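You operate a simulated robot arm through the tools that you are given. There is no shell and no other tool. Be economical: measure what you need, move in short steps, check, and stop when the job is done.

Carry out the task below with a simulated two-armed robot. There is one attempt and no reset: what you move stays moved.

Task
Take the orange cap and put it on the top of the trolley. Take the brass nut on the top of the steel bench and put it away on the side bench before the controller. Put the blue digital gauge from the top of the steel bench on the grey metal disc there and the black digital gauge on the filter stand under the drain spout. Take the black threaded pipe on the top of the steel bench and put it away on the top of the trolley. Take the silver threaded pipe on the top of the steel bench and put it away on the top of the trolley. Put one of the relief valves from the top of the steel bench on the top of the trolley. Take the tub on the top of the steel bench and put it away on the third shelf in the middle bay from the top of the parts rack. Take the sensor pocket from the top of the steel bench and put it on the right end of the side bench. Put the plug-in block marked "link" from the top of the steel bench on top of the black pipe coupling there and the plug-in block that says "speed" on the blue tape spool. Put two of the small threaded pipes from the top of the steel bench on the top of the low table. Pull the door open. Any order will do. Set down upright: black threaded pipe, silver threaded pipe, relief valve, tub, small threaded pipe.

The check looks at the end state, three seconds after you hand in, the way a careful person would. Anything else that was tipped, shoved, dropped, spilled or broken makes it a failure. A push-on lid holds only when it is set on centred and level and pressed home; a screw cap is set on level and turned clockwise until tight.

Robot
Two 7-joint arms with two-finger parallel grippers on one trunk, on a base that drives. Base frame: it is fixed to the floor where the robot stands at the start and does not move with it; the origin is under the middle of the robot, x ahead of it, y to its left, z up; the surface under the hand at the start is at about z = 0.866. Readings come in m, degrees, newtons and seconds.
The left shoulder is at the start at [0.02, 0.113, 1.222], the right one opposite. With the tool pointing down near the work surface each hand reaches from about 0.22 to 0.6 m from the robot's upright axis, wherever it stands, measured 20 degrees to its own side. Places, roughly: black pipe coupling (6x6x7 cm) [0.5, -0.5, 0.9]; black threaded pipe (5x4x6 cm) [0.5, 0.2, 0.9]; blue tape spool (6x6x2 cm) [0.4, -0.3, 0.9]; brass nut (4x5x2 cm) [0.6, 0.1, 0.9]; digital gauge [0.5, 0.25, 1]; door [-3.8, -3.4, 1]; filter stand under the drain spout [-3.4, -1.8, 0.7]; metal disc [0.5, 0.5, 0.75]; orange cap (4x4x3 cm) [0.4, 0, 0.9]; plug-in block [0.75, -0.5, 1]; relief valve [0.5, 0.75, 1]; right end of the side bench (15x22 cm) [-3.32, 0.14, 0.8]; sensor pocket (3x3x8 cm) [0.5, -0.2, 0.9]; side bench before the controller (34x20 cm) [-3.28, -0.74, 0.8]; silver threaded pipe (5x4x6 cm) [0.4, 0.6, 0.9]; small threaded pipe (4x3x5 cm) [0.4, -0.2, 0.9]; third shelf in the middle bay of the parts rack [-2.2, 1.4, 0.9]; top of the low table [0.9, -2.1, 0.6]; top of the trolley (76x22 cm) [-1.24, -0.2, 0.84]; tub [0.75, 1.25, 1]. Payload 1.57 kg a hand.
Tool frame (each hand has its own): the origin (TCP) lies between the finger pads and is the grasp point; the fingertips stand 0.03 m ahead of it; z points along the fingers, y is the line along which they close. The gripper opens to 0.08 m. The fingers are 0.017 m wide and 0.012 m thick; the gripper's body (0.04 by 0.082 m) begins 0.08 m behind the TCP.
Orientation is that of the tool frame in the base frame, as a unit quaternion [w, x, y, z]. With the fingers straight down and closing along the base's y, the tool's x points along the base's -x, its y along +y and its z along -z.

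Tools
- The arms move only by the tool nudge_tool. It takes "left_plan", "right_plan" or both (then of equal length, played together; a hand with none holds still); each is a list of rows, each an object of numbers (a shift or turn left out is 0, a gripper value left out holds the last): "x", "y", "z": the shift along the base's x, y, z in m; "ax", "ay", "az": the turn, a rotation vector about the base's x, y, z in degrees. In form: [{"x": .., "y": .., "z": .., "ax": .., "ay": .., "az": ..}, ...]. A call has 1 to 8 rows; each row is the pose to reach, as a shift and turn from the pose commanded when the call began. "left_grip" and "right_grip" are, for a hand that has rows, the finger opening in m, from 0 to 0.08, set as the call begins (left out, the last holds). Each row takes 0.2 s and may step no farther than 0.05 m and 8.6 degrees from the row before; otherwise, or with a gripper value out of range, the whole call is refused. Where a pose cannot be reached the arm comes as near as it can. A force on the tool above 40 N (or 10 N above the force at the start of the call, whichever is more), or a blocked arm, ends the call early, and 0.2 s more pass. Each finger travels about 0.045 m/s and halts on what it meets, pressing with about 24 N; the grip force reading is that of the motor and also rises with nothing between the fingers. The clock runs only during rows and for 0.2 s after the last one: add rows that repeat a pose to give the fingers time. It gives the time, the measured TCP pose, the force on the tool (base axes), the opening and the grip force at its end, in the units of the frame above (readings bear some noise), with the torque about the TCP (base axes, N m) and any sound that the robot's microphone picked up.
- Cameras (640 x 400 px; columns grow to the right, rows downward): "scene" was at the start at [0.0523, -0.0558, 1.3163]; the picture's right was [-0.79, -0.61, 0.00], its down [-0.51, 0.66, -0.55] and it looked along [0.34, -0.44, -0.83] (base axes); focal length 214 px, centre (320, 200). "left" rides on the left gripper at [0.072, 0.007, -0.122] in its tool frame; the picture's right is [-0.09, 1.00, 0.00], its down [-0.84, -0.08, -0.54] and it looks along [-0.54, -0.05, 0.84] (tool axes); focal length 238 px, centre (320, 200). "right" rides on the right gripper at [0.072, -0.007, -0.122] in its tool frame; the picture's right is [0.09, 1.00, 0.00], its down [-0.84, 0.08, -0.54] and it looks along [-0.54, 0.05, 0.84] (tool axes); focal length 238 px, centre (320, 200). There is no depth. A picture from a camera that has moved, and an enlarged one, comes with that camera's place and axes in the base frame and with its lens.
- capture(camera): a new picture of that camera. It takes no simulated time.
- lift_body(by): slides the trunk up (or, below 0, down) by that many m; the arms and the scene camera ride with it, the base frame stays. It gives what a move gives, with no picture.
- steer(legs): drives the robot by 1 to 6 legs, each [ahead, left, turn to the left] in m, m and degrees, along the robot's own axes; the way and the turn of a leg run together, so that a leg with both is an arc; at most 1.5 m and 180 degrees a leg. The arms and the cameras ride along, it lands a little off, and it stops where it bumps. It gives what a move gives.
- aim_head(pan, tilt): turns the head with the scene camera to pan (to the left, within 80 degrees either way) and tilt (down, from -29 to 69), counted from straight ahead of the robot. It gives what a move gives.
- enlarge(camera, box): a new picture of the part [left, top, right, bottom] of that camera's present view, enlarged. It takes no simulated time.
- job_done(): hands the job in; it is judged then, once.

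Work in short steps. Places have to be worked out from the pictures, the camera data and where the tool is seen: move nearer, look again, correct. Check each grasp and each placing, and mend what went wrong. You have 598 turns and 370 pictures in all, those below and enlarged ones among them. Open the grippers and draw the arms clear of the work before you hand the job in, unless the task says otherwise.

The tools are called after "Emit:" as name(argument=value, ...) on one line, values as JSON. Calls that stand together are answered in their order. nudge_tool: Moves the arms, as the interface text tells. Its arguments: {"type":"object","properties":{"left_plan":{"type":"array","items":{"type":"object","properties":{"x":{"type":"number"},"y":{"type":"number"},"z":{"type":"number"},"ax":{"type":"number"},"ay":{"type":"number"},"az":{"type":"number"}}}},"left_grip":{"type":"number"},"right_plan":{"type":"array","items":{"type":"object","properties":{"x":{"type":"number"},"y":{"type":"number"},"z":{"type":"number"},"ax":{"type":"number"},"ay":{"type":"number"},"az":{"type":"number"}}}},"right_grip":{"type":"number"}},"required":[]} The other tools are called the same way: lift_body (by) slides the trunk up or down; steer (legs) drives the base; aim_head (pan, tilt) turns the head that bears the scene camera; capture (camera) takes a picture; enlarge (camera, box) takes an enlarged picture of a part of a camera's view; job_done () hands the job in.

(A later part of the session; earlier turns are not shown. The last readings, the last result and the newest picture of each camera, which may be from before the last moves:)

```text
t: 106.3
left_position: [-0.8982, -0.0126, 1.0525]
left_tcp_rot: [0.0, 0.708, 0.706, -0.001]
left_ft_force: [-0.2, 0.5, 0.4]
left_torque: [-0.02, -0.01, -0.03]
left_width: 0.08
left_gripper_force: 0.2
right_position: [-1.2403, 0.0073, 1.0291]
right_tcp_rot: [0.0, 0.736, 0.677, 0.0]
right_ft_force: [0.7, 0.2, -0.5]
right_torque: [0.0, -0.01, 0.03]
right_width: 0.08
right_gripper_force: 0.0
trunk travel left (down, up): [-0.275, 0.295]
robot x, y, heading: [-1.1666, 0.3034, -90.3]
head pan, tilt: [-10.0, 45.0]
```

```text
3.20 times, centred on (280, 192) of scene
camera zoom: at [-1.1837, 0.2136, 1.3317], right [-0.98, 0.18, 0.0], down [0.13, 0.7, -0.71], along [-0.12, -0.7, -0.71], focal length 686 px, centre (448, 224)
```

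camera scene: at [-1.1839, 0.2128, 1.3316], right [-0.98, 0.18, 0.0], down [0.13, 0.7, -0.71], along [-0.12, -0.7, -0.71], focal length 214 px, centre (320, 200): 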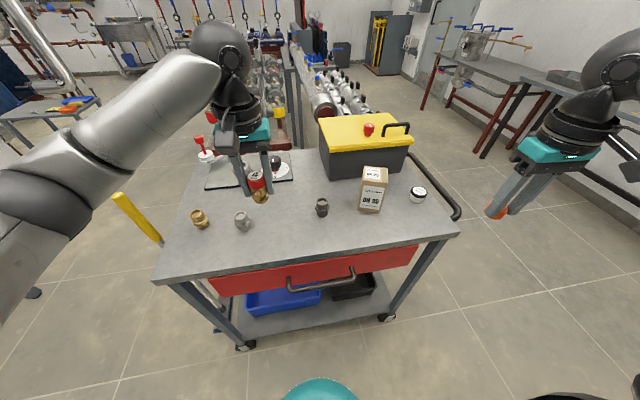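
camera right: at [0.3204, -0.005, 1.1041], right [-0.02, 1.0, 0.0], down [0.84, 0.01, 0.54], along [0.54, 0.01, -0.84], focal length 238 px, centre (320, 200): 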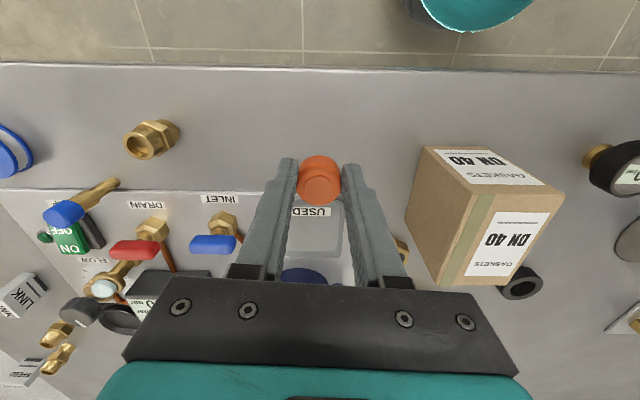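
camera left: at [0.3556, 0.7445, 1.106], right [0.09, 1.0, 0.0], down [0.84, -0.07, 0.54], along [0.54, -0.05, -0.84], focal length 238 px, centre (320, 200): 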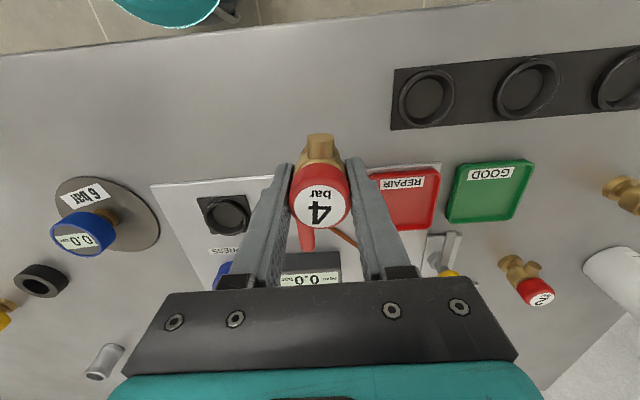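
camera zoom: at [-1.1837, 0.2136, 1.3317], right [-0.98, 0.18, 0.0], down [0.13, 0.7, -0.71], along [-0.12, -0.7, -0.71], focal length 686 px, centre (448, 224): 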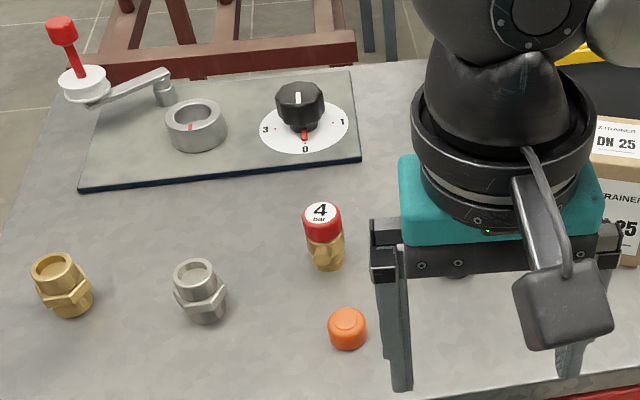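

All four trolley items are in place. Drive back to the bench, left part, for the tub.

Emit:
steer(legs=[[0, 0.87, 0], [0, 0, 90], [0.35, 0.35, 0]])

Emit:
aim_head(pan=35, tilt=35)

Emit:
capture(camera="scene")

Emit:
capture(camera="left")

```text
t: 117.2
left_position: [0.3601, 0.9296, 1.0521]
left_tcp_rot: [-0.001, -0.003, 1.0, 0.0]
left_ft_force: [0.0, 0.1, 0.2]
left_torque: [-0.01, 0.06, -0.02]
left_width: 0.0799
left_gripper_force: 0.0
right_position: [0.3431, 0.5884, 1.0291]
right_tcp_rot: [0.0, 0.037, 0.999, 0.0]
right_ft_force: [0.1, -0.7, -0.6]
right_torque: [-0.02, 0.05, -0.01]
right_width: 0.0798
right_gripper_force: 0.1
trunk travel left (down, up): [-0.275, 0.295]
robot x, y, heading: [0.0466, 0.6564, 0.3]
head pan, tilt: [-10.0, 45.0]
```

```text
t: 118.3
left_position: [0.3612, 0.9301, 1.0516]
left_tcp_rot: [0.0, -0.003, 1.0, 0.0]
left_ft_force: [1.1, 0.8, 0.8]
left_torque: [0.02, -0.01, 0.01]
left_width: 0.0801
left_gripper_force: 0.1
right_position: [0.3429, 0.5876, 1.0289]
right_tcp_rot: [0.0, 0.036, 0.999, 0.0]
right_ft_force: [-0.5, -0.4, 1.2]
right_torque: [0.03, -0.02, 0.0]
right_width: 0.0799
right_gripper_force: 0.0
trunk travel left (down, up): [-0.275, 0.295]
robot x, y, heading: [0.0469, 0.6586, 0.1]
head pan, tilt: [35.0, 35.0]
```

```text
313 pictures are left
camera scene: at [0.1283, 0.7082, 1.3465], right [0.58, -0.82, 0.0], down [-0.47, -0.33, -0.82], along [0.67, 0.47, -0.57], focal length 214 px, centre (320, 200)
```

scene: 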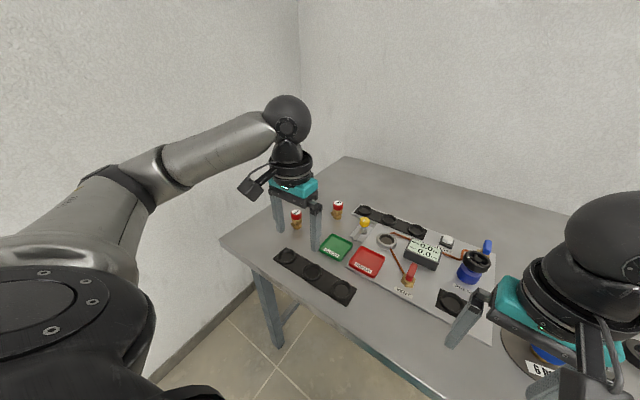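

```text
312 pictures are left
camera left: at [0.2886, 0.9354, 1.1744], right [0.09, 1.0, 0.0], down [0.84, -0.07, 0.54], along [0.54, -0.05, -0.84], focal length 238 px, centre (320, 200)
```

left: 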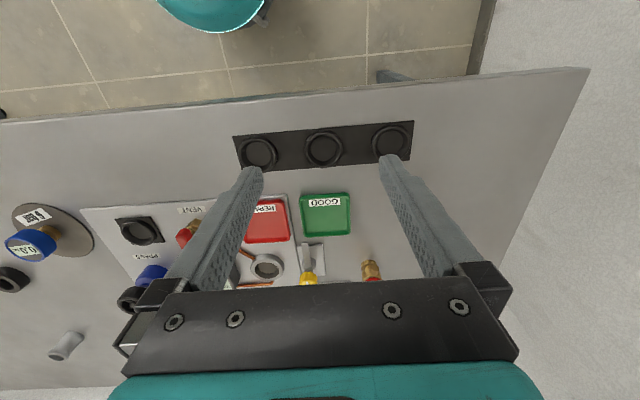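

The tub is behind the left hand; raise the left hand and move forward to view it.

Emit:
nudge_tool(left_plan=[{"x": 0.02, "z": 0.04}, {"x": 0.05, "z": 0.08}, {"x": 0.08, "z": 0.11}, {"x": 0.12, "z": 0.12}])

Emit:
capture(camera="left")

Emit:
capture(camera="scene")

```text
t: 119.3
left_position: [0.482, 0.9284, 1.1726]
left_tcp_rot: [0.0, -0.003, 1.0, 0.0]
left_ft_force: [1.3, 0.9, 0.1]
left_torque: [-0.01, -0.01, -0.02]
left_width: 0.0798
left_gripper_force: 0.1
right_position: [0.3437, 0.5882, 1.0292]
right_tcp_rot: [0.0, 0.036, 0.999, 0.0]
right_ft_force: [-0.7, 0.1, -0.2]
right_torque: [0.04, 0.0, 0.0]
right_width: 0.0802
right_gripper_force: 0.0
trunk travel left (down, up): [-0.275, 0.295]
robot x, y, heading: [0.0477, 0.655, 0.4]
head pan, tilt: [35.0, 35.0]
```

```text
311 pictures are left
camera left: at [0.4105, 0.9339, 1.2951], right [0.09, 1.0, 0.0], down [0.84, -0.07, 0.54], along [0.54, -0.05, -0.84], focal length 238 px, centre (320, 200)
```

left: 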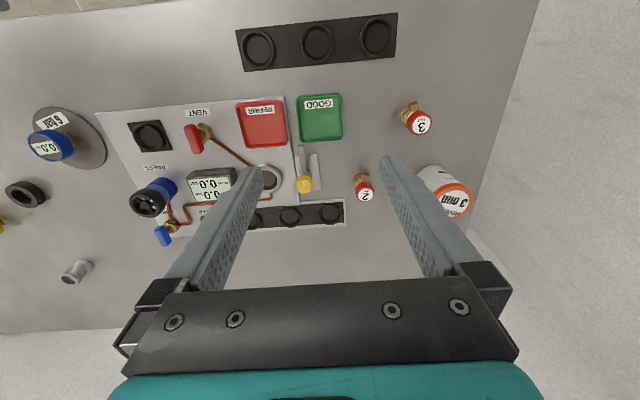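

```text
310 pictures are left
camera scene: at [0.129, 0.7079, 1.3464], right [0.58, -0.82, 0.0], down [-0.47, -0.33, -0.82], along [0.67, 0.47, -0.57], focal length 214 px, centre (320, 200)
```

scene: 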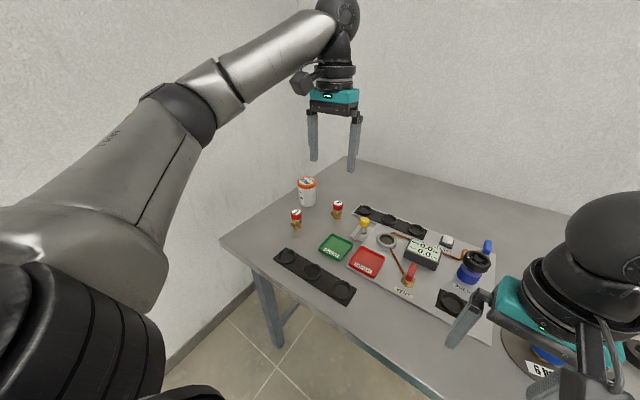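

Tub top is at ≈(0.637, 1.13, 0.967). Drive 0.22 left and 0.07 ahead to reach it.

Emit:
steer(legs=[[0.07, 0.22, 0]])

Emit:
nudge_tool(left_plan=[{"x": 0.03, "y": -0.01}, {"x": 0.06, "y": -0.02}, {"x": 0.08, "y": -0.02, "z": -0.02}])

Emit:
capture(camera="left")

Emit:
enlarge(camera="scene", box=[240, 130, 400, 230])

```text
t: 121.1
left_position: [0.5515, 1.1481, 1.1725]
left_tcp_rot: [-0.001, -0.001, 1.0, 0.0]
left_ft_force: [0.7, 0.3, -0.9]
left_torque: [-0.03, 0.0, 0.0]
left_width: 0.0799
left_gripper_force: 0.0
right_position: [0.4134, 0.8077, 1.0281]
right_tcp_rot: [0.0, 0.039, 0.999, -0.001]
right_ft_force: [0.2, -0.1, -0.2]
right_torque: [-0.04, 0.0, 0.0]
right_width: 0.0801
right_gripper_force: 0.1
trunk travel left (down, up): [-0.275, 0.295]
robot x, y, heading: [0.1161, 0.8806, 0.0]
head pan, tilt: [35.0, 35.0]
```

```text
t: 121.9
left_position: [0.6317, 1.1275, 1.1514]
left_tcp_rot: [-0.001, -0.001, 1.0, 0.0]
left_ft_force: [0.5, -0.3, 0.0]
left_torque: [-0.01, 0.02, 0.01]
left_width: 0.0799
left_gripper_force: 0.0
right_position: [0.4126, 0.8066, 1.0283]
right_tcp_rot: [0.001, 0.04, 0.999, 0.0]
right_ft_force: [-0.2, -0.1, 0.5]
right_torque: [0.04, 0.01, -0.02]
right_width: 0.0802
right_gripper_force: 0.1
trunk travel left (down, up): [-0.275, 0.295]
robot x, y, heading: [0.1192, 0.8772, 0.2]
head pan, tilt: [35.0, 35.0]
```

```text
309 pictures are left
camera left: at [0.5598, 1.133, 1.2743], right [0.09, 1.0, 0.0], down [0.84, -0.08, 0.54], along [0.54, -0.05, -0.84], focal length 238 px, centre (320, 200)
```

left: 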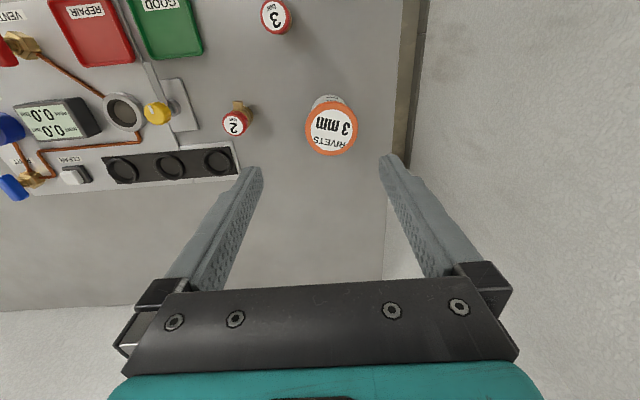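

```text
4.00 times, centred on (320, 180) of scene
camera zoom: at [0.1981, 0.9287, 1.3464], right [0.57, -0.82, 0.0], down [-0.47, -0.33, -0.82], along [0.67, 0.47, -0.57], focal length 858 px, centre (320, 280)
```

zoom: 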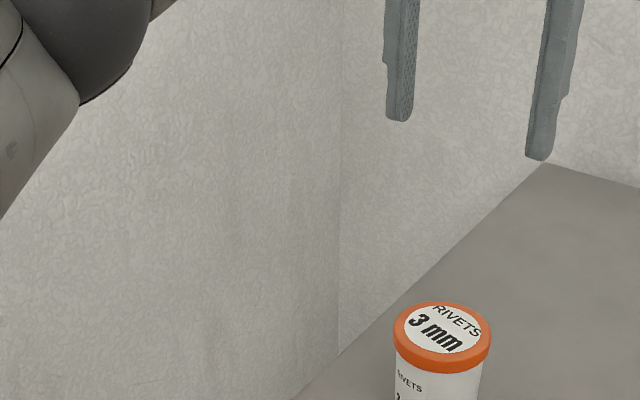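

Lid ~69 mm, should fit. Descend centred at (0.647, 1.139) and check.

Emit:
nudge_tool(left_plan=[{"x": 0.015, "y": 0.013, "z": -0.03}, {"x": 0.015, "y": 0.013, "z": -0.075}, {"x": 0.015, "y": 0.013, "z": -0.12}, {"x": 0.015, "y": 0.013, "z": -0.14}])

Emit:
capture(camera="left")

```text
t: 122.9
left_position: [0.6471, 1.1405, 1.0151]
left_tcp_rot: [0.0, 0.0, 1.0, 0.001]
left_ft_force: [0.0, 0.0, -2.1]
left_torque: [-0.01, 0.01, -0.02]
left_width: 0.08
left_gripper_force: 0.2
right_position: [0.4108, 0.8074, 1.0295]
right_tcp_rot: [0.0, 0.039, 0.999, 0.0]
right_ft_force: [-0.3, 0.1, 0.5]
right_torque: [-0.03, 0.01, -0.04]
right_width: 0.08
right_gripper_force: 0.0
trunk travel left (down, up): [-0.275, 0.295]
robot x, y, heading: [0.116, 0.8755, 0.1]
head pan, tilt: [35.0, 35.0]
```

```text
307 pictures are left
camera left: at [0.5758, 1.1474, 1.136], right [0.09, 1.0, 0.0], down [0.84, -0.08, 0.54], along [0.54, -0.05, -0.84], focal length 238 px, centre (320, 200)
```

left: 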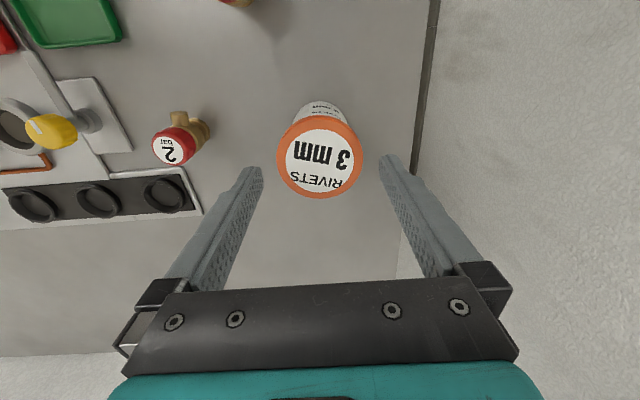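

Centred exactly. Descend to 0.925 and grip, lift a little.

Emit:
nudge_tool(left_plan=[{"z": -0.03}, {"z": -0.06}, {"z": -0.09}])

Emit:
nudge_tool(left_grip=0.045, left_plan=[{}, {}, {}, {}, {"z": 0.01}, {"z": 0.03}])

Emit:
capture(camera="left")

Emit:
aim_head(pan=25, tilt=40)

Emit:
capture(camera="scene")

```text
t: 123.7
left_position: [0.6476, 1.1415, 0.9229]
left_tcp_rot: [-0.001, -0.001, 1.0, -0.001]
left_ft_force: [-0.4, 0.2, 0.3]
left_torque: [-0.01, -0.03, 0.0]
left_width: 0.08
left_gripper_force: 0.0
right_position: [0.4121, 0.8078, 1.0289]
right_tcp_rot: [0.0, 0.04, 0.999, 0.0]
right_ft_force: [0.5, -0.5, 0.3]
right_torque: [-0.01, 0.01, -0.01]
right_width: 0.08
right_gripper_force: 0.0
trunk travel left (down, up): [-0.275, 0.295]
robot x, y, heading: [0.1156, 0.8724, -0.0]
head pan, tilt: [35.0, 35.0]
```

```text
t: 125.1
left_position: [0.6464, 1.1417, 0.9529]
left_tcp_rot: [-0.001, 0.0, 1.0, 0.0]
left_ft_force: [0.3, 0.4, -2.4]
left_torque: [-0.04, 0.07, 0.03]
left_width: 0.0704
left_gripper_force: 23.7
right_position: [0.4121, 0.8078, 1.0275]
right_tcp_rot: [0.0, 0.04, 0.999, 0.0]
right_ft_force: [0.5, -0.7, 0.4]
right_torque: [0.0, -0.04, 0.01]
right_width: 0.0801
right_gripper_force: 0.1
trunk travel left (down, up): [-0.275, 0.295]
robot x, y, heading: [0.1168, 0.8755, 0.3]
head pan, tilt: [35.0, 35.0]
```

```text
306 pictures are left
camera left: at [0.5745, 1.148, 1.0761], right [0.09, 1.0, 0.0], down [0.84, -0.08, 0.54], along [0.54, -0.05, -0.84], focal length 238 px, centre (320, 200)
```

left: 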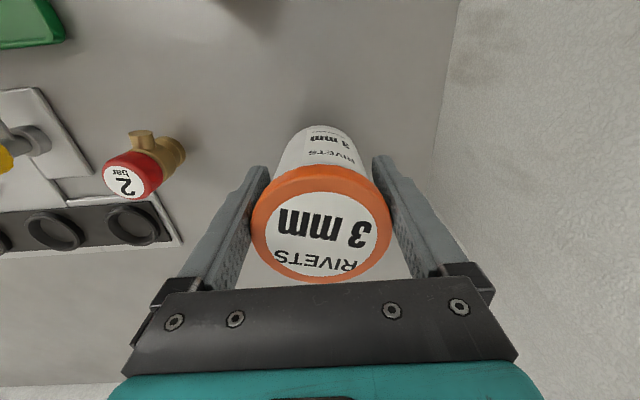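

```text
t: 125.8
left_position: [0.6459, 1.141, 0.9539]
left_tcp_rot: [-0.001, 0.0, 1.0, 0.0]
left_ft_force: [0.1, -0.2, -2.6]
left_torque: [0.03, 0.02, -0.02]
left_width: 0.0704
left_gripper_force: 24.2
right_position: [0.4128, 0.8079, 1.0277]
right_tcp_rot: [0.0, 0.039, 0.999, -0.001]
right_ft_force: [0.1, -0.2, 0.0]
right_torque: [0.0, -0.01, 0.03]
right_width: 0.0799
right_gripper_force: 0.1
trunk travel left (down, up): [-0.275, 0.295]
robot x, y, heading: [0.1175, 0.8736, 0.1]
head pan, tilt: [25.0, 40.0]
```

```text
305 pictures are left
camera scene: at [0.2028, 0.9141, 1.3389], right [0.42, -0.91, 0.0], down [-0.58, -0.27, -0.77], along [0.69, 0.32, -0.64], focal length 214 px, centre (320, 200)
```

scene: 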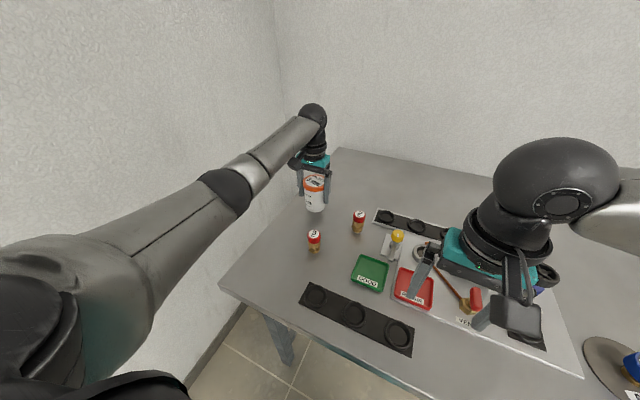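

Tub held firmly. Raise and retract it, then strafe right to the black gauge.

Emit:
nudge_tool(left_plan=[{"z": 0.04}, {"z": 0.08}, {"x": -0.03, "z": 0.11}, {"x": -0.07, "z": 0.13}, {"x": -0.11, "y": -0.02, "z": 0.14}, {"x": -0.15, "y": -0.04, "z": 0.14}], right_plan=[{"z": 0.02}, {"z": 0.04}, {"z": 0.04}, {"z": 0.04}, {"z": 0.04}, {"z": 0.04}])

Emit:
steer(legs=[[-0.02, -0.45, 0]])

Emit:
aim_head(pan=0, tilt=50)

Emit:
capture(camera="scene")

Emit:
capture(camera="right")

```text
t: 127.2
left_position: [0.4962, 1.0987, 1.0931]
left_tcp_rot: [-0.001, -0.001, 1.0, 0.0]
left_ft_force: [0.7, 0.3, -2.7]
left_torque: [0.0, 0.01, -0.01]
left_width: 0.0706
left_gripper_force: 24.4
right_position: [0.4117, 0.8072, 1.068]
right_tcp_rot: [0.0, 0.039, 0.999, 0.0]
right_ft_force: [0.3, -0.5, -0.6]
right_torque: [-0.01, 0.01, -0.01]
right_width: 0.0801
right_gripper_force: 0.1
trunk travel left (down, up): [-0.275, 0.295]
robot x, y, heading: [0.1153, 0.8775, -0.0]
head pan, tilt: [25.0, 40.0]
```

```text
t: 129.9
left_position: [0.478, 0.6585, 1.0913]
left_tcp_rot: [-0.001, -0.004, 1.0, 0.0]
left_ft_force: [-0.2, -0.6, -2.4]
left_torque: [-0.01, 0.05, 0.02]
left_width: 0.0703
left_gripper_force: 23.6
right_position: [0.3942, 0.3656, 1.0682]
right_tcp_rot: [0.0, 0.035, 0.999, 0.0]
right_ft_force: [-0.4, -0.6, -0.5]
right_torque: [0.03, -0.01, 0.0]
right_width: 0.0799
right_gripper_force: 0.0
trunk travel left (down, up): [-0.275, 0.295]
robot x, y, heading: [0.098, 0.4349, 0.3]
head pan, tilt: [25.0, 40.0]
```

```text
t: 130.8
left_position: [0.4777, 0.6567, 1.0922]
left_tcp_rot: [-0.001, -0.003, 1.0, 0.001]
left_ft_force: [0.3, -0.9, -2.2]
left_torque: [-0.03, 0.02, 0.03]
left_width: 0.0703
left_gripper_force: 24.1
right_position: [0.3942, 0.3669, 1.0685]
right_tcp_rot: [0.0, 0.036, 0.999, 0.0]
right_ft_force: [-0.2, 0.1, -0.4]
right_torque: [0.0, -0.02, 0.01]
right_width: 0.0797
right_gripper_force: 0.0
trunk travel left (down, up): [-0.275, 0.295]
robot x, y, heading: [0.0993, 0.4336, 0.2]
head pan, tilt: [0.0, 50.0]
```

```text
304 pictures are left
camera scene: at [0.1845, 0.4356, 1.3248], right [0.01, -1.0, 0.0], down [-0.77, -0.01, -0.64], along [0.64, 0.0, -0.77], focal length 214 px, centre (320, 200)
```

scene: 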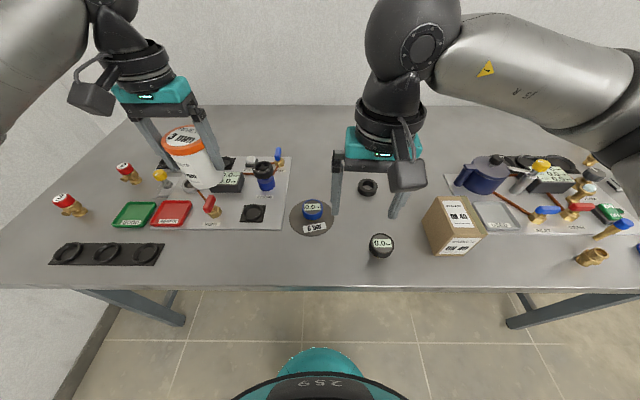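

```text
303 pictures are left
camera right: at [0.3219, 0.364, 1.1904], right [-0.02, 1.0, 0.0], down [0.84, 0.02, 0.54], along [0.54, 0.01, -0.84], focal length 238 px, centre (320, 200)
```

right: 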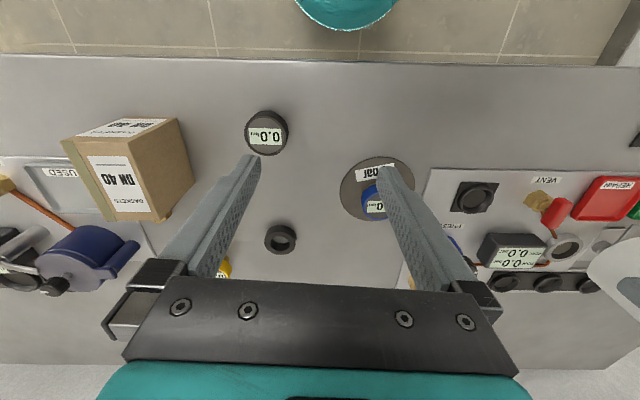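

Black gauge at ≈(0.409, 0.304). Hover lower and check.

Emit:
nudge_tool(right_plan=[{"x": 0.015, "y": -0.04, "z": -0.01}, {"x": 0.015, "y": -0.062, "z": -0.04}, {"x": 0.015, "y": -0.062, "z": -0.085}, {"x": 0.015, "y": -0.062, "z": -0.115}])

Emit:
capture(camera="right")

```text
t: 131.8
left_position: [0.478, 0.6586, 1.0919]
left_tcp_rot: [-0.001, -0.003, 1.0, 0.0]
left_ft_force: [0.6, -0.2, -2.5]
left_torque: [-0.02, 0.02, 0.01]
left_width: 0.0703
left_gripper_force: 23.8
right_position: [0.4095, 0.3034, 0.9515]
right_tcp_rot: [0.0, 0.035, 0.999, 0.001]
right_ft_force: [0.6, -0.2, 0.8]
right_torque: [0.0, 0.0, -0.03]
right_width: 0.0804
right_gripper_force: 0.1
trunk travel left (down, up): [-0.275, 0.295]
robot x, y, heading: [0.0985, 0.437, 0.4]
head pan, tilt: [0.0, 50.0]
```

```text
302 pictures are left
camera right: at [0.3372, 0.3009, 1.0747], right [-0.02, 1.0, 0.0], down [0.84, 0.02, 0.54], along [0.54, 0.01, -0.84], focal length 238 px, centre (320, 200)
```

right: 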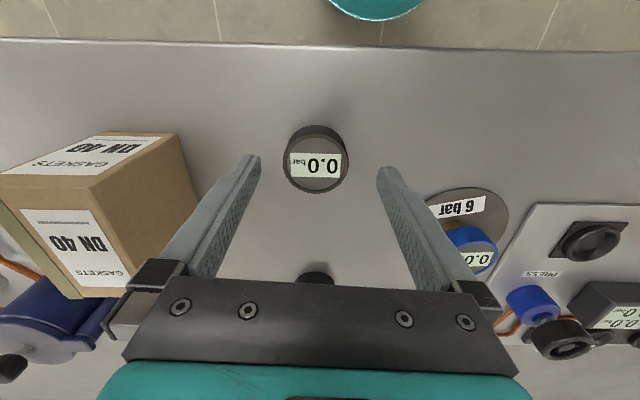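

Centered; descend, grip, lift.

Emit:
nudge_tool(right_plan=[{"y": -0.003, "z": -0.025}, {"y": -0.003, "z": -0.048}])

Emit:
nudge_tool(right_grip=0.03, right_plan=[{}, {}, {}, {}, {}, {"z": 0.04}, {"z": 0.09}, {"z": 0.14}])

Emit:
capture(camera="right")

```text
t: 132.4
left_position: [0.4778, 0.6588, 1.0923]
left_tcp_rot: [0.0, -0.003, 1.0, 0.0]
left_ft_force: [0.5, 1.1, -2.3]
left_torque: [-0.02, 0.04, 0.0]
left_width: 0.0704
left_gripper_force: 23.9
right_position: [0.4096, 0.2997, 0.9057]
right_tcp_rot: [0.0, 0.037, 0.999, 0.001]
right_ft_force: [0.7, 1.0, -0.1]
right_torque: [-0.03, -0.02, -0.03]
right_width: 0.08
right_gripper_force: 0.0
trunk travel left (down, up): [-0.275, 0.295]
robot x, y, heading: [0.0968, 0.436, 0.3]
head pan, tilt: [0.0, 50.0]
```

```text
t: 134.2
left_position: [0.4783, 0.6594, 1.0928]
left_tcp_rot: [-0.001, -0.003, 1.0, 0.0]
left_ft_force: [0.0, 0.6, -3.3]
left_torque: [0.03, 0.02, 0.0]
left_width: 0.0706
left_gripper_force: 24.1
right_position: [0.4097, 0.3002, 1.0474]
right_tcp_rot: [-0.001, 0.036, 0.999, 0.0]
right_ft_force: [0.6, -1.0, -1.1]
right_torque: [0.02, 0.03, -0.01]
right_width: 0.0509
right_gripper_force: 23.9
trunk travel left (down, up): [-0.275, 0.295]
robot x, y, heading: [0.0962, 0.4355, 0.4]
head pan, tilt: [0.0, 50.0]
```

```text
301 pictures are left
camera right: at [0.3377, 0.298, 1.1698], right [-0.02, 1.0, 0.0], down [0.84, 0.02, 0.54], along [0.54, 0.01, -0.84], focal length 238 px, centre (320, 200)
```

right: 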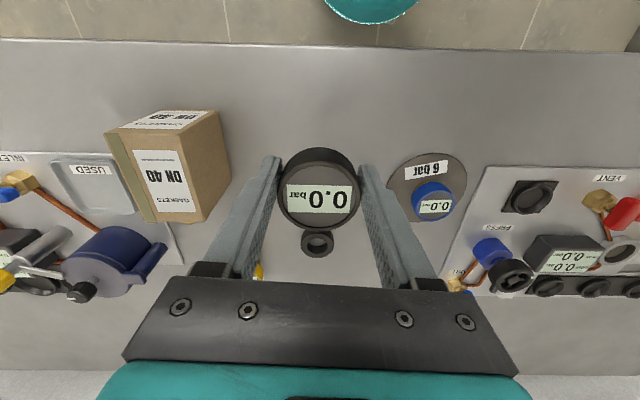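

Held. Back out, turn left to face the rack, strafe along it, then look.

Emit:
steer(legs=[[-0.42, 0.05, 0], [0, 0, 90], [0, 1.0, 0]])

Emit:
aim_head(pan=35, tilt=20)

Emit:
capture(camera="scene")

```text
t: 145.4
left_position: [-1.5457, 0.8818, 1.0925]
left_tcp_rot: [-0.001, -0.703, 0.711, -0.001]
left_ft_force: [0.5, 0.7, -3.0]
left_torque: [-0.01, 0.02, -0.02]
left_width: 0.0703
left_gripper_force: 24.2
right_position: [-1.1891, 0.8084, 1.0474]
right_tcp_rot: [0.0, -0.674, 0.739, 0.0]
right_ft_force: [0.5, -0.5, -2.7]
right_torque: [-0.04, -0.01, -0.03]
right_width: 0.0507
right_gripper_force: 23.9
trunk travel left (down, up): [-0.275, 0.295]
robot x, y, heading: [-1.3314, 0.497, 89.5]
head pan, tilt: [0.0, 50.0]
```

```text
t: 146.4
left_position: [-1.546, 0.8806, 1.0913]
left_tcp_rot: [0.0, -0.703, 0.711, 0.0]
left_ft_force: [-0.3, 0.3, -2.8]
left_torque: [-0.02, 0.03, 0.02]
left_width: 0.0702
left_gripper_force: 24.3
right_position: [-1.1896, 0.8078, 1.047]
right_tcp_rot: [0.0, -0.674, 0.739, 0.0]
right_ft_force: [0.0, 0.0, -2.4]
right_torque: [-0.05, 0.01, 0.0]
right_width: 0.0507
right_gripper_force: 24.3
trunk travel left (down, up): [-0.275, 0.295]
robot x, y, heading: [-1.329, 0.4991, 89.4]
head pan, tilt: [35.0, 20.0]
```

```text
300 pictures are left
camera scene: at [-1.3831, 0.5851, 1.3702], right [0.83, 0.56, 0.0], down [0.19, -0.28, -0.94], along [-0.53, 0.78, -0.34], focal length 214 px, centre (320, 200)
```

scene: 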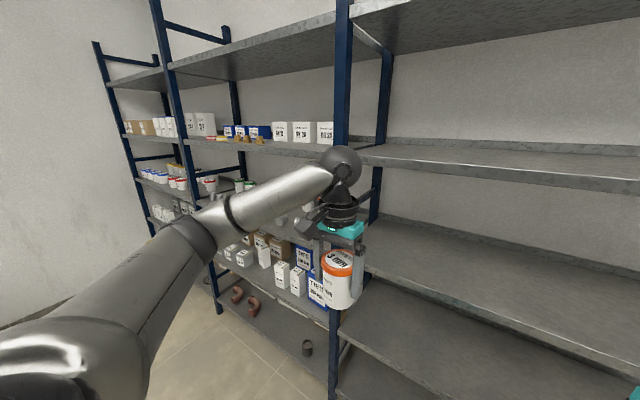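

Middle bay is further left. Strafe 0.85 more and look straight at it.

Emit:
steer(legs=[[0, 0.85, 0.5]])

Emit:
aim_head(pan=0, tilt=20)

Emit:
capture(camera="scene")

```text
t: 150.8
left_position: [-2.3921, 0.8834, 1.0923]
left_tcp_rot: [0.002, 0.708, -0.706, 0.001]
left_ft_force: [-0.4, -0.3, -3.5]
left_torque: [-0.02, 0.01, 0.04]
left_width: 0.0703
left_gripper_force: 24.0
right_position: [-2.0346, 0.8153, 1.0479]
right_tcp_rot: [0.0, -0.679, 0.734, 0.0]
right_ft_force: [-0.3, -0.2, -1.5]
right_torque: [-0.03, -0.02, 0.01]
right_width: 0.0509
right_gripper_force: 24.1
trunk travel left (down, up): [-0.275, 0.295]
robot x, y, heading: [-2.1728, 0.5021, 90.1]
head pan, tilt: [35.0, 20.0]
```

```text
t: 151.9
left_position: [-2.3916, 0.8835, 1.0927]
left_tcp_rot: [0.001, 0.708, -0.707, 0.001]
left_ft_force: [-0.1, -1.0, -3.7]
left_torque: [-0.02, 0.0, 0.01]
left_width: 0.0702
left_gripper_force: 23.8
right_position: [-2.0338, 0.8133, 1.0474]
right_tcp_rot: [-0.001, -0.679, 0.734, 0.0]
right_ft_force: [0.0, -0.3, -2.4]
right_torque: [-0.03, -0.05, 0.01]
right_width: 0.0508
right_gripper_force: 24.0
trunk travel left (down, up): [-0.275, 0.295]
robot x, y, heading: [-2.1668, 0.5029, 89.9]
head pan, tilt: [0.0, 20.0]
```

```text
299 pictures are left
camera scene: at [-2.1708, 0.6058, 1.3703], right [1.0, 0.0, 0.0], down [0.0, -0.34, -0.94], along [0.0, 0.94, -0.34], focal length 214 px, centre (320, 200)
```

scene: 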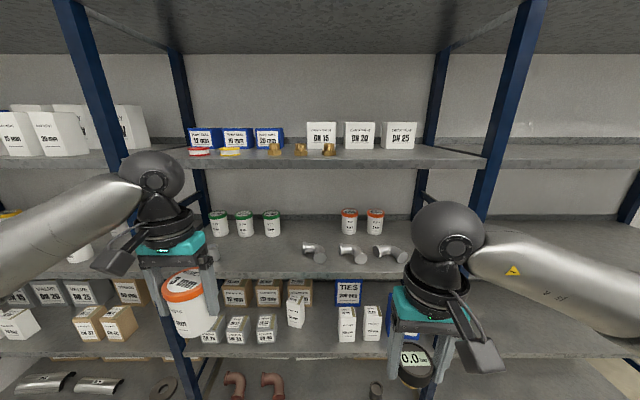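

The third shelf (with the rivet tubs) has another shelf ~35 cm above, so a vertical hand won't fit: I must re-grasp the tub with a tilted hand. I'll go look at the side bench as a place to do this.

Emit:
steer(legs=[[-0.1, 0, 0], [0, 0, 90]])

Emit:
aim_head(pan=15, tilt=25)

Emit:
capture(camera="scene")

```text
t: 156.8
left_position: [-2.5486, 0.1778, 1.0925]
left_tcp_rot: [0.0, 1.0, 0.004, 0.001]
left_ft_force: [-0.3, 0.4, -2.9]
left_torque: [-0.03, 0.01, 0.01]
left_width: 0.0701
left_gripper_force: 23.8
right_position: [-2.4824, 0.5373, 1.0475]
right_tcp_rot: [0.0, 0.999, -0.035, 0.0]
right_ft_force: [0.2, 1.0, -2.0]
right_torque: [0.0, 0.0, 0.0]
right_width: 0.0507
right_gripper_force: 24.3
trunk travel left (down, up): [-0.275, 0.295]
robot x, y, heading: [-2.1683, 0.4045, -179.6]
head pan, tilt: [0.0, 20.0]
```

```text
t: 157.6
left_position: [-2.5494, 0.1776, 1.0906]
left_tcp_rot: [-0.001, 1.0, 0.004, 0.001]
left_ft_force: [-0.6, -0.9, -2.2]
left_torque: [-0.03, -0.04, 0.01]
left_width: 0.07
left_gripper_force: 24.0
right_position: [-2.4828, 0.5364, 1.0474]
right_tcp_rot: [0.001, 0.999, -0.035, 0.0]
right_ft_force: [-0.3, -0.6, -2.8]
right_torque: [0.0, 0.01, 0.01]
right_width: 0.0506
right_gripper_force: 24.2
trunk travel left (down, up): [-0.275, 0.295]
robot x, y, heading: [-2.1712, 0.4016, -179.9]
head pan, tilt: [15.0, 25.0]
```

```text
298 pictures are left
camera scene: at [-2.2696, 0.3776, 1.3622], right [-0.27, 0.96, 0.0], down [0.41, 0.11, -0.91], along [-0.87, -0.24, -0.42], focal length 214 px, centre (320, 200)
```

scene: 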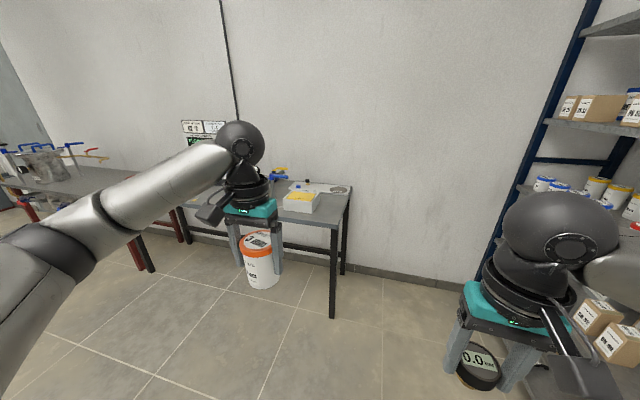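

Approach the right end of the side bench (ahead 0.45, left 0.2) and look down.

Emit:
steer(legs=[[0.42, 0.15, 0]])

Emit:
aim_head(pan=5, tilt=40)

Emit:
capture(camera="scene")

```text
t: 160.3
left_position: [-2.9625, 0.0248, 1.0915]
left_tcp_rot: [0.0, 1.0, 0.008, 0.0]
left_ft_force: [0.2, -0.5, -3.3]
left_torque: [0.03, -0.03, -0.02]
left_width: 0.0703
left_gripper_force: 23.6
right_position: [-2.8973, 0.383, 1.0473]
right_tcp_rot: [0.0, 0.999, -0.033, 0.001]
right_ft_force: [-0.5, 0.5, -0.7]
right_torque: [0.01, -0.03, 0.0]
right_width: 0.0508
right_gripper_force: 24.2
trunk travel left (down, up): [-0.275, 0.295]
robot x, y, heading: [-2.5827, 0.2556, -179.1]
head pan, tilt: [15.0, 25.0]
```

```text
t: 161.1
left_position: [-2.9617, 0.0243, 1.0925]
left_tcp_rot: [0.0, 1.0, 0.007, 0.001]
left_ft_force: [0.0, 0.1, -3.6]
left_torque: [0.01, -0.02, 0.0]
left_width: 0.0705
left_gripper_force: 23.5
right_position: [-2.8972, 0.3839, 1.0465]
right_tcp_rot: [0.0, 0.999, -0.033, 0.001]
right_ft_force: [-0.1, 0.0, -2.3]
right_torque: [-0.02, -0.03, -0.01]
right_width: 0.0505
right_gripper_force: 24.4
trunk travel left (down, up): [-0.275, 0.295]
robot x, y, heading: [-2.5829, 0.2513, -179.3]
head pan, tilt: [5.0, 40.0]
```

```text
297 pictures are left
camera scene: at [-2.6791, 0.2414, 1.3389], right [-0.1, 0.99, 0.0], down [0.64, 0.06, -0.77], along [-0.76, -0.08, -0.64], focal length 214 px, centre (320, 200)
```

scene: 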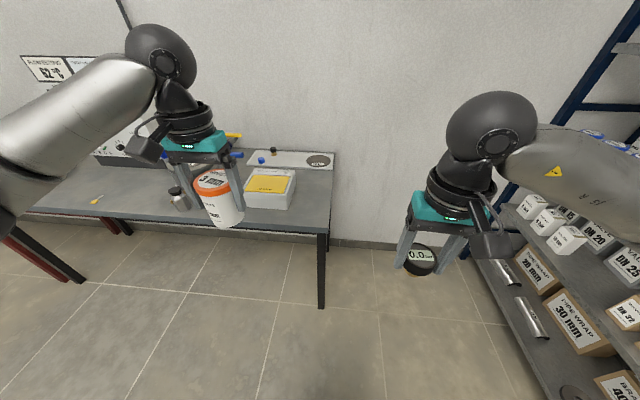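

Free strip at the bench's right end around (-3.25, 0.14). Drive ahead 0.15 and move the tub over it.

Emit:
steer(legs=[[0.15, 0, -0.7]])

Emit:
nudge_tool(left_plan=[{"x": -0.03, "y": 0.03}, {"x": -0.06, "y": 0.06}, {"x": -0.09, "y": 0.09}, {"x": -0.12, "y": 0.115}])

Emit:
aim_head(pan=5, tilt=48)

Emit:
capture(camera="scene")

Emit:
capture(camera="left")

```text
t: 162.4
left_position: [-3.1164, 0.0293, 1.0925]
left_tcp_rot: [0.0, 1.0, 0.0, 0.0]
left_ft_force: [-0.3, 0.5, -2.7]
left_torque: [0.03, -0.07, -0.01]
left_width: 0.0703
left_gripper_force: 24.0
right_position: [-3.0469, 0.3871, 1.0465]
right_tcp_rot: [0.001, 0.999, -0.04, 0.001]
right_ft_force: [-0.4, 0.2, -1.4]
right_torque: [-0.01, -0.05, 0.04]
right_width: 0.0505
right_gripper_force: 23.9
trunk travel left (down, up): [-0.275, 0.295]
robot x, y, heading: [-2.7322, 0.2487, 179.7]
head pan, tilt: [5.0, 40.0]
```

```text
t: 163.4
left_position: [-3.2394, 0.1457, 1.093]
left_tcp_rot: [0.002, 1.0, -0.001, 0.001]
left_ft_force: [0.0, 0.9, -2.9]
left_torque: [-0.02, -0.02, 0.01]
left_width: 0.0703
left_gripper_force: 23.6
right_position: [-3.0464, 0.3867, 1.0472]
right_tcp_rot: [0.0, 0.999, -0.041, 0.001]
right_ft_force: [0.1, 1.0, -1.7]
right_torque: [-0.02, 0.0, 0.02]
right_width: 0.0507
right_gripper_force: 23.7
trunk travel left (down, up): [-0.275, 0.295]
robot x, y, heading: [-2.736, 0.2513, 179.8]
head pan, tilt: [5.0, 40.0]
```

```text
t: 164.1
left_position: [-3.2374, 0.1445, 1.0921]
left_tcp_rot: [0.0, 1.0, -0.001, 0.0]
left_ft_force: [0.0, -0.4, -2.6]
left_torque: [0.02, -0.06, 0.01]
left_width: 0.0701
left_gripper_force: 24.2
right_position: [-3.046, 0.3864, 1.0481]
right_tcp_rot: [0.0, 0.999, -0.041, 0.001]
right_ft_force: [-0.6, 0.4, -1.7]
right_torque: [-0.01, -0.06, -0.04]
right_width: 0.0509
right_gripper_force: 23.6
trunk travel left (down, up): [-0.275, 0.295]
robot x, y, heading: [-2.7343, 0.2493, 180.1]
head pan, tilt: [5.0, 48.0]
```

```text
296 pictures are left
camera scene: at [-2.8239, 0.2427, 1.3275], right [-0.09, 1.0, 0.0], down [0.74, 0.06, -0.67], along [-0.67, -0.06, -0.74], focal length 214 px, centre (320, 200)
```

scene: 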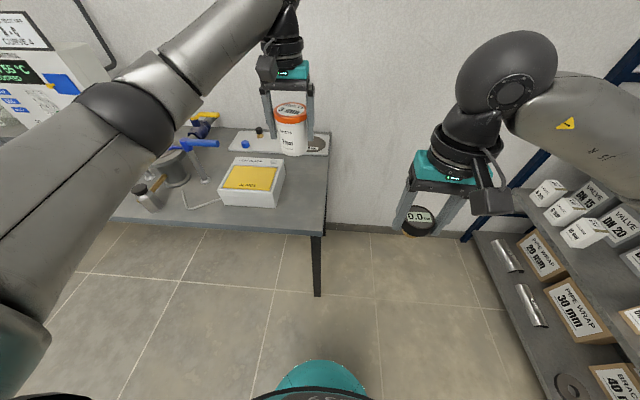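

```text
295 pictures are left
camera left: at [-3.1661, 0.1384, 1.2149], right [-0.09, -1.0, 0.0], down [-0.84, 0.08, 0.54], along [-0.54, 0.05, -0.84], focal length 238 px, centre (320, 200)
```

left: 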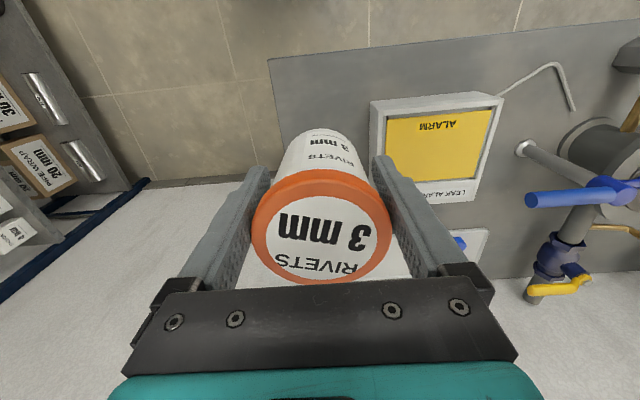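

Clear of the alarm box by ~3 cm. Lower the tub.

Emit:
nudge_tool(left_plan=[{"z": -0.045}, {"z": -0.09}, {"z": -0.135}, {"z": -0.175}, {"z": -0.205}, {"z": -0.22}, {"z": -0.227}, {"z": -0.232}])

```text
t: 165.9
left_position: [-3.235, 0.1434, 0.8628]
left_tcp_rot: [0.0, 1.0, -0.001, 0.0]
left_ft_force: [1.9, -1.7, 13.4]
left_torque: [-0.06, -0.5, -0.1]
left_width: 0.0698
left_gripper_force: 23.9
right_position: [-3.0449, 0.3865, 1.0478]
right_tcp_rot: [0.0, 0.999, -0.041, -0.001]
right_ft_force: [0.3, 0.1, -2.1]
right_torque: [0.0, -0.01, -0.03]
right_width: 0.0508
right_gripper_force: 23.7
trunk travel left (down, up): [-0.275, 0.295]
robot x, y, heading: [-2.7323, 0.2486, 179.8]
head pan, tilt: [5.0, 48.0]
```

Contact. Open the fingers, then rotate the hand 45° about the TCP in place (fingers stay beside the tub).

Emit:
nudge_tool(left_grip=0.08, left_plan=[{"z": 0.001}, {"z": 0.002}, {"z": 0.002}, {"z": 0.002}])

Emit:
nudge_tool(left_plan=[{"ay": 7.5}, {"ay": 15}, {"ay": 22.5}, {"ay": 30}, {"ay": 37.5}, {"ay": 45}, {"ay": 45}])

Emit:
capture(camera="left")

Emit:
capture(camera="scene")

```text
t: 166.9
left_position: [-3.2351, 0.1436, 0.8625]
left_tcp_rot: [0.0, 1.0, -0.001, 0.001]
left_ft_force: [0.0, -0.4, 0.2]
left_torque: [-0.01, 0.01, -0.01]
left_width: 0.08
left_gripper_force: 0.0
right_position: [-3.0455, 0.3854, 1.0472]
right_tcp_rot: [0.0, 0.999, -0.04, 0.0]
right_ft_force: [0.8, -0.3, -2.1]
right_torque: [0.03, -0.04, 0.0]
right_width: 0.0505
right_gripper_force: 23.8
trunk travel left (down, up): [-0.275, 0.295]
robot x, y, heading: [-2.7338, 0.2485, 179.9]
head pan, tilt: [5.0, 48.0]
```

```text
t: 168.5
left_position: [-3.2349, 0.1437, 0.8631]
left_tcp_rot: [0.0, 0.924, -0.001, -0.383]
left_ft_force: [0.2, -0.2, -0.6]
left_torque: [0.0, 0.0, 0.01]
left_width: 0.0801
left_gripper_force: 0.1
right_position: [-3.0457, 0.3866, 1.0465]
right_tcp_rot: [0.001, 0.999, -0.04, 0.001]
right_ft_force: [-0.6, 0.4, -2.8]
right_torque: [0.02, 0.01, -0.01]
right_width: 0.0507
right_gripper_force: 23.9
trunk travel left (down, up): [-0.275, 0.295]
robot x, y, heading: [-2.7366, 0.2431, 180.0]
head pan, tilt: [5.0, 48.0]
```

```text
294 pictures are left
camera left: at [-3.099, 0.1369, 0.8972], right [-0.07, -1.0, 0.07], down [-0.21, 0.08, 0.97], along [-0.98, 0.05, -0.21], focal length 238 px, centre (320, 200)
```

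left: 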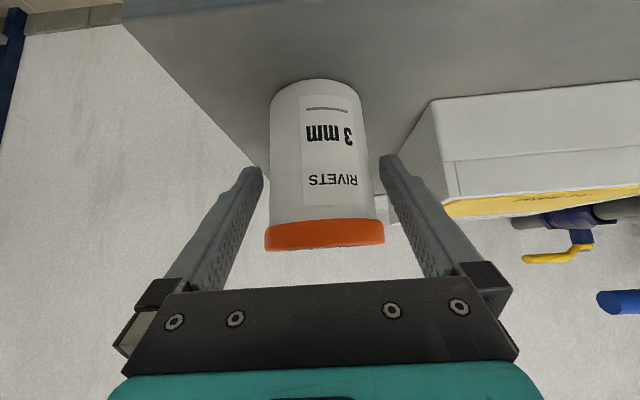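

```text
293 pictures are left
camera scene: at [-2.8237, 0.2427, 1.3275], right [-0.09, 1.0, 0.0], down [0.74, 0.06, -0.67], along [-0.67, -0.06, -0.74], focal length 214 px, centre (320, 200)
```

scene: 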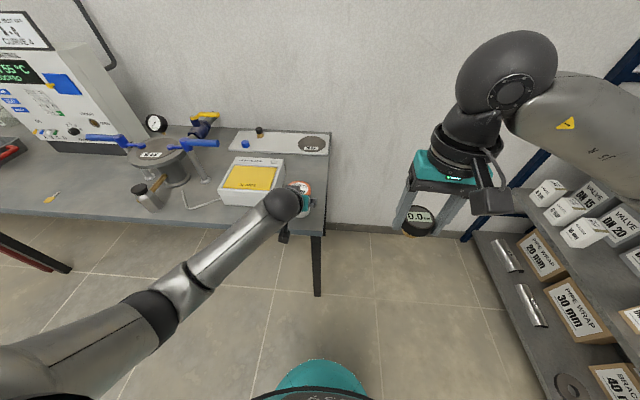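

Perfect. Close and lift, then retract.

Emit:
nudge_tool(left_grip=0.04, left_plan=[{}, {}, {}, {}, {"z": 0.03}, {"z": 0.07}, {"z": 0.11}, {"z": 0.15}])

Emit:
nudge_tool(left_plan=[{"x": 0.03, "z": 0.03}, {"x": 0.07, "z": 0.05}, {"x": 0.11, "z": 0.05}])

Emit:
capture(camera="scene")

```text
t: 170.3
left_position: [-3.2365, 0.1432, 1.013]
left_tcp_rot: [0.002, 0.925, 0.0, -0.381]
left_ft_force: [-0.3, -0.7, -2.8]
left_torque: [-0.04, -0.03, 0.02]
left_width: 0.0699
left_gripper_force: 23.9
right_position: [-3.0462, 0.3865, 1.0472]
right_tcp_rot: [0.0, 0.999, -0.04, 0.001]
right_ft_force: [0.7, -0.9, -2.0]
right_torque: [-0.01, -0.01, -0.02]
right_width: 0.0508
right_gripper_force: 24.0
trunk travel left (down, up): [-0.275, 0.295]
robot x, y, heading: [-2.7333, 0.2471, 180.1]
head pan, tilt: [5.0, 48.0]
```

```text
t: 171.1
left_position: [-3.1247, 0.1443, 1.0624]
left_tcp_rot: [0.001, 0.925, -0.001, -0.381]
left_ft_force: [0.1, 0.0, -2.2]
left_torque: [-0.02, -0.02, 0.04]
left_width: 0.0698
left_gripper_force: 24.3
right_position: [-3.0456, 0.3873, 1.0464]
right_tcp_rot: [-0.001, 0.999, -0.04, 0.0]
right_ft_force: [0.8, -0.1, -2.4]
right_torque: [-0.04, -0.03, -0.01]
right_width: 0.0509
right_gripper_force: 23.9
trunk travel left (down, up): [-0.275, 0.295]
robot x, y, heading: [-2.7308, 0.2487, 179.9]
head pan, tilt: [5.0, 48.0]
```

```text
292 pictures are left
camera scene: at [-2.8232, 0.2428, 1.3275], right [-0.09, 1.0, 0.0], down [0.74, 0.06, -0.67], along [-0.67, -0.06, -0.74], focal length 214 px, centre (320, 200)
```

scene: 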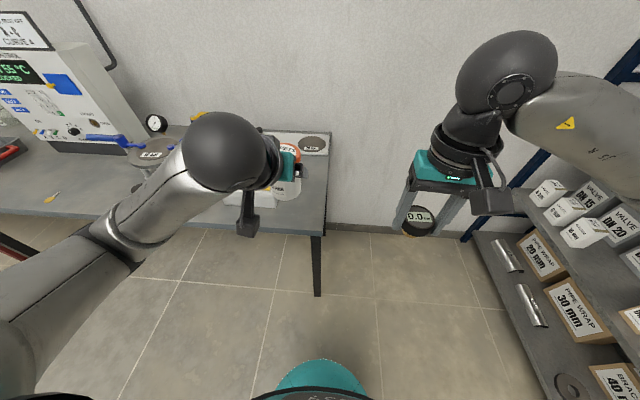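

Back off and turn to face the rack again with the tilted grip, then approach.

Emit:
steer(legs=[[-0.42, 0, 0], [0, 0, -90], [0.38, 0, 0]])

Emit:
aim_head(pan=10, tilt=25)

Emit:
capture(camera="scene")

Emit:
capture(camera="left")

```text
t: 179.6
left_position: [-2.407, 1.0178, 1.0626]
left_tcp_rot: [0.272, -0.648, 0.659, 0.268]
left_ft_force: [0.5, -0.1, -3.3]
left_torque: [-0.04, 0.0, 0.02]
left_width: 0.0699
left_gripper_force: 23.9
right_position: [-2.1658, 0.9327, 1.0477]
right_tcp_rot: [-0.001, -0.672, 0.74, -0.001]
right_ft_force: [-0.4, 0.4, -2.6]
right_torque: [-0.01, 0.01, 0.02]
right_width: 0.0506
right_gripper_force: 24.3
trunk travel left (down, up): [-0.275, 0.295]
robot x, y, heading: [-2.3092, 0.6274, 88.7]
head pan, tilt: [5.0, 48.0]
```

```text
t: 180.4
left_position: [-2.4069, 1.0175, 1.0626]
left_tcp_rot: [0.272, -0.647, 0.66, 0.268]
left_ft_force: [0.8, -0.1, -3.0]
left_torque: [-0.1, 0.02, -0.02]
left_width: 0.0697
left_gripper_force: 23.9
right_position: [-2.1653, 0.9329, 1.0471]
right_tcp_rot: [-0.002, -0.672, 0.741, 0.0]
right_ft_force: [-0.2, 0.6, -3.3]
right_torque: [-0.06, -0.01, -0.02]
right_width: 0.0507
right_gripper_force: 23.9
trunk travel left (down, up): [-0.275, 0.295]
robot x, y, heading: [-2.3062, 0.6231, 88.8]
head pan, tilt: [10.0, 25.0]
```

```text
291 pictures are left
camera scene: at [-2.3228, 0.725, 1.3621], right [0.99, 0.15, 0.0], down [0.07, -0.42, -0.91], along [-0.14, 0.9, -0.42], focal length 214 px, centre (320, 200)
```

scene: 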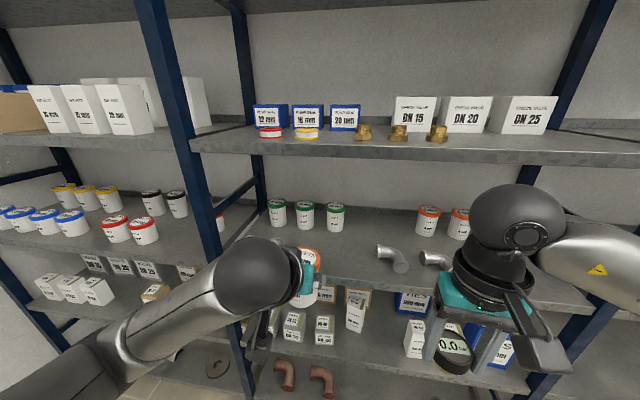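

```text
290 pictures are left
camera left: at [-2.4158, 0.8802, 1.0983], right [-0.99, 0.08, 0.07], down [0.08, 0.21, 0.97], along [0.07, 0.97, -0.21], focal length 238 px, centre (320, 200)
```

left: 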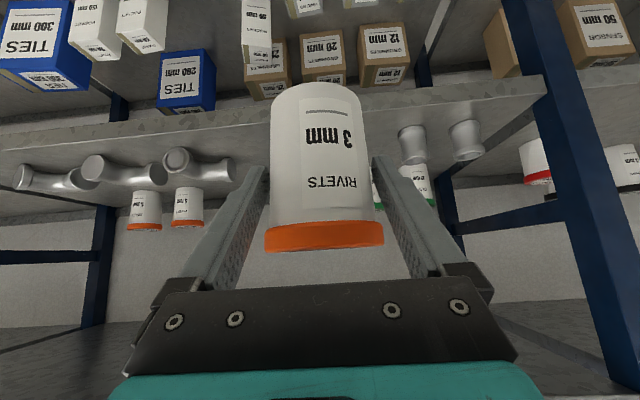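

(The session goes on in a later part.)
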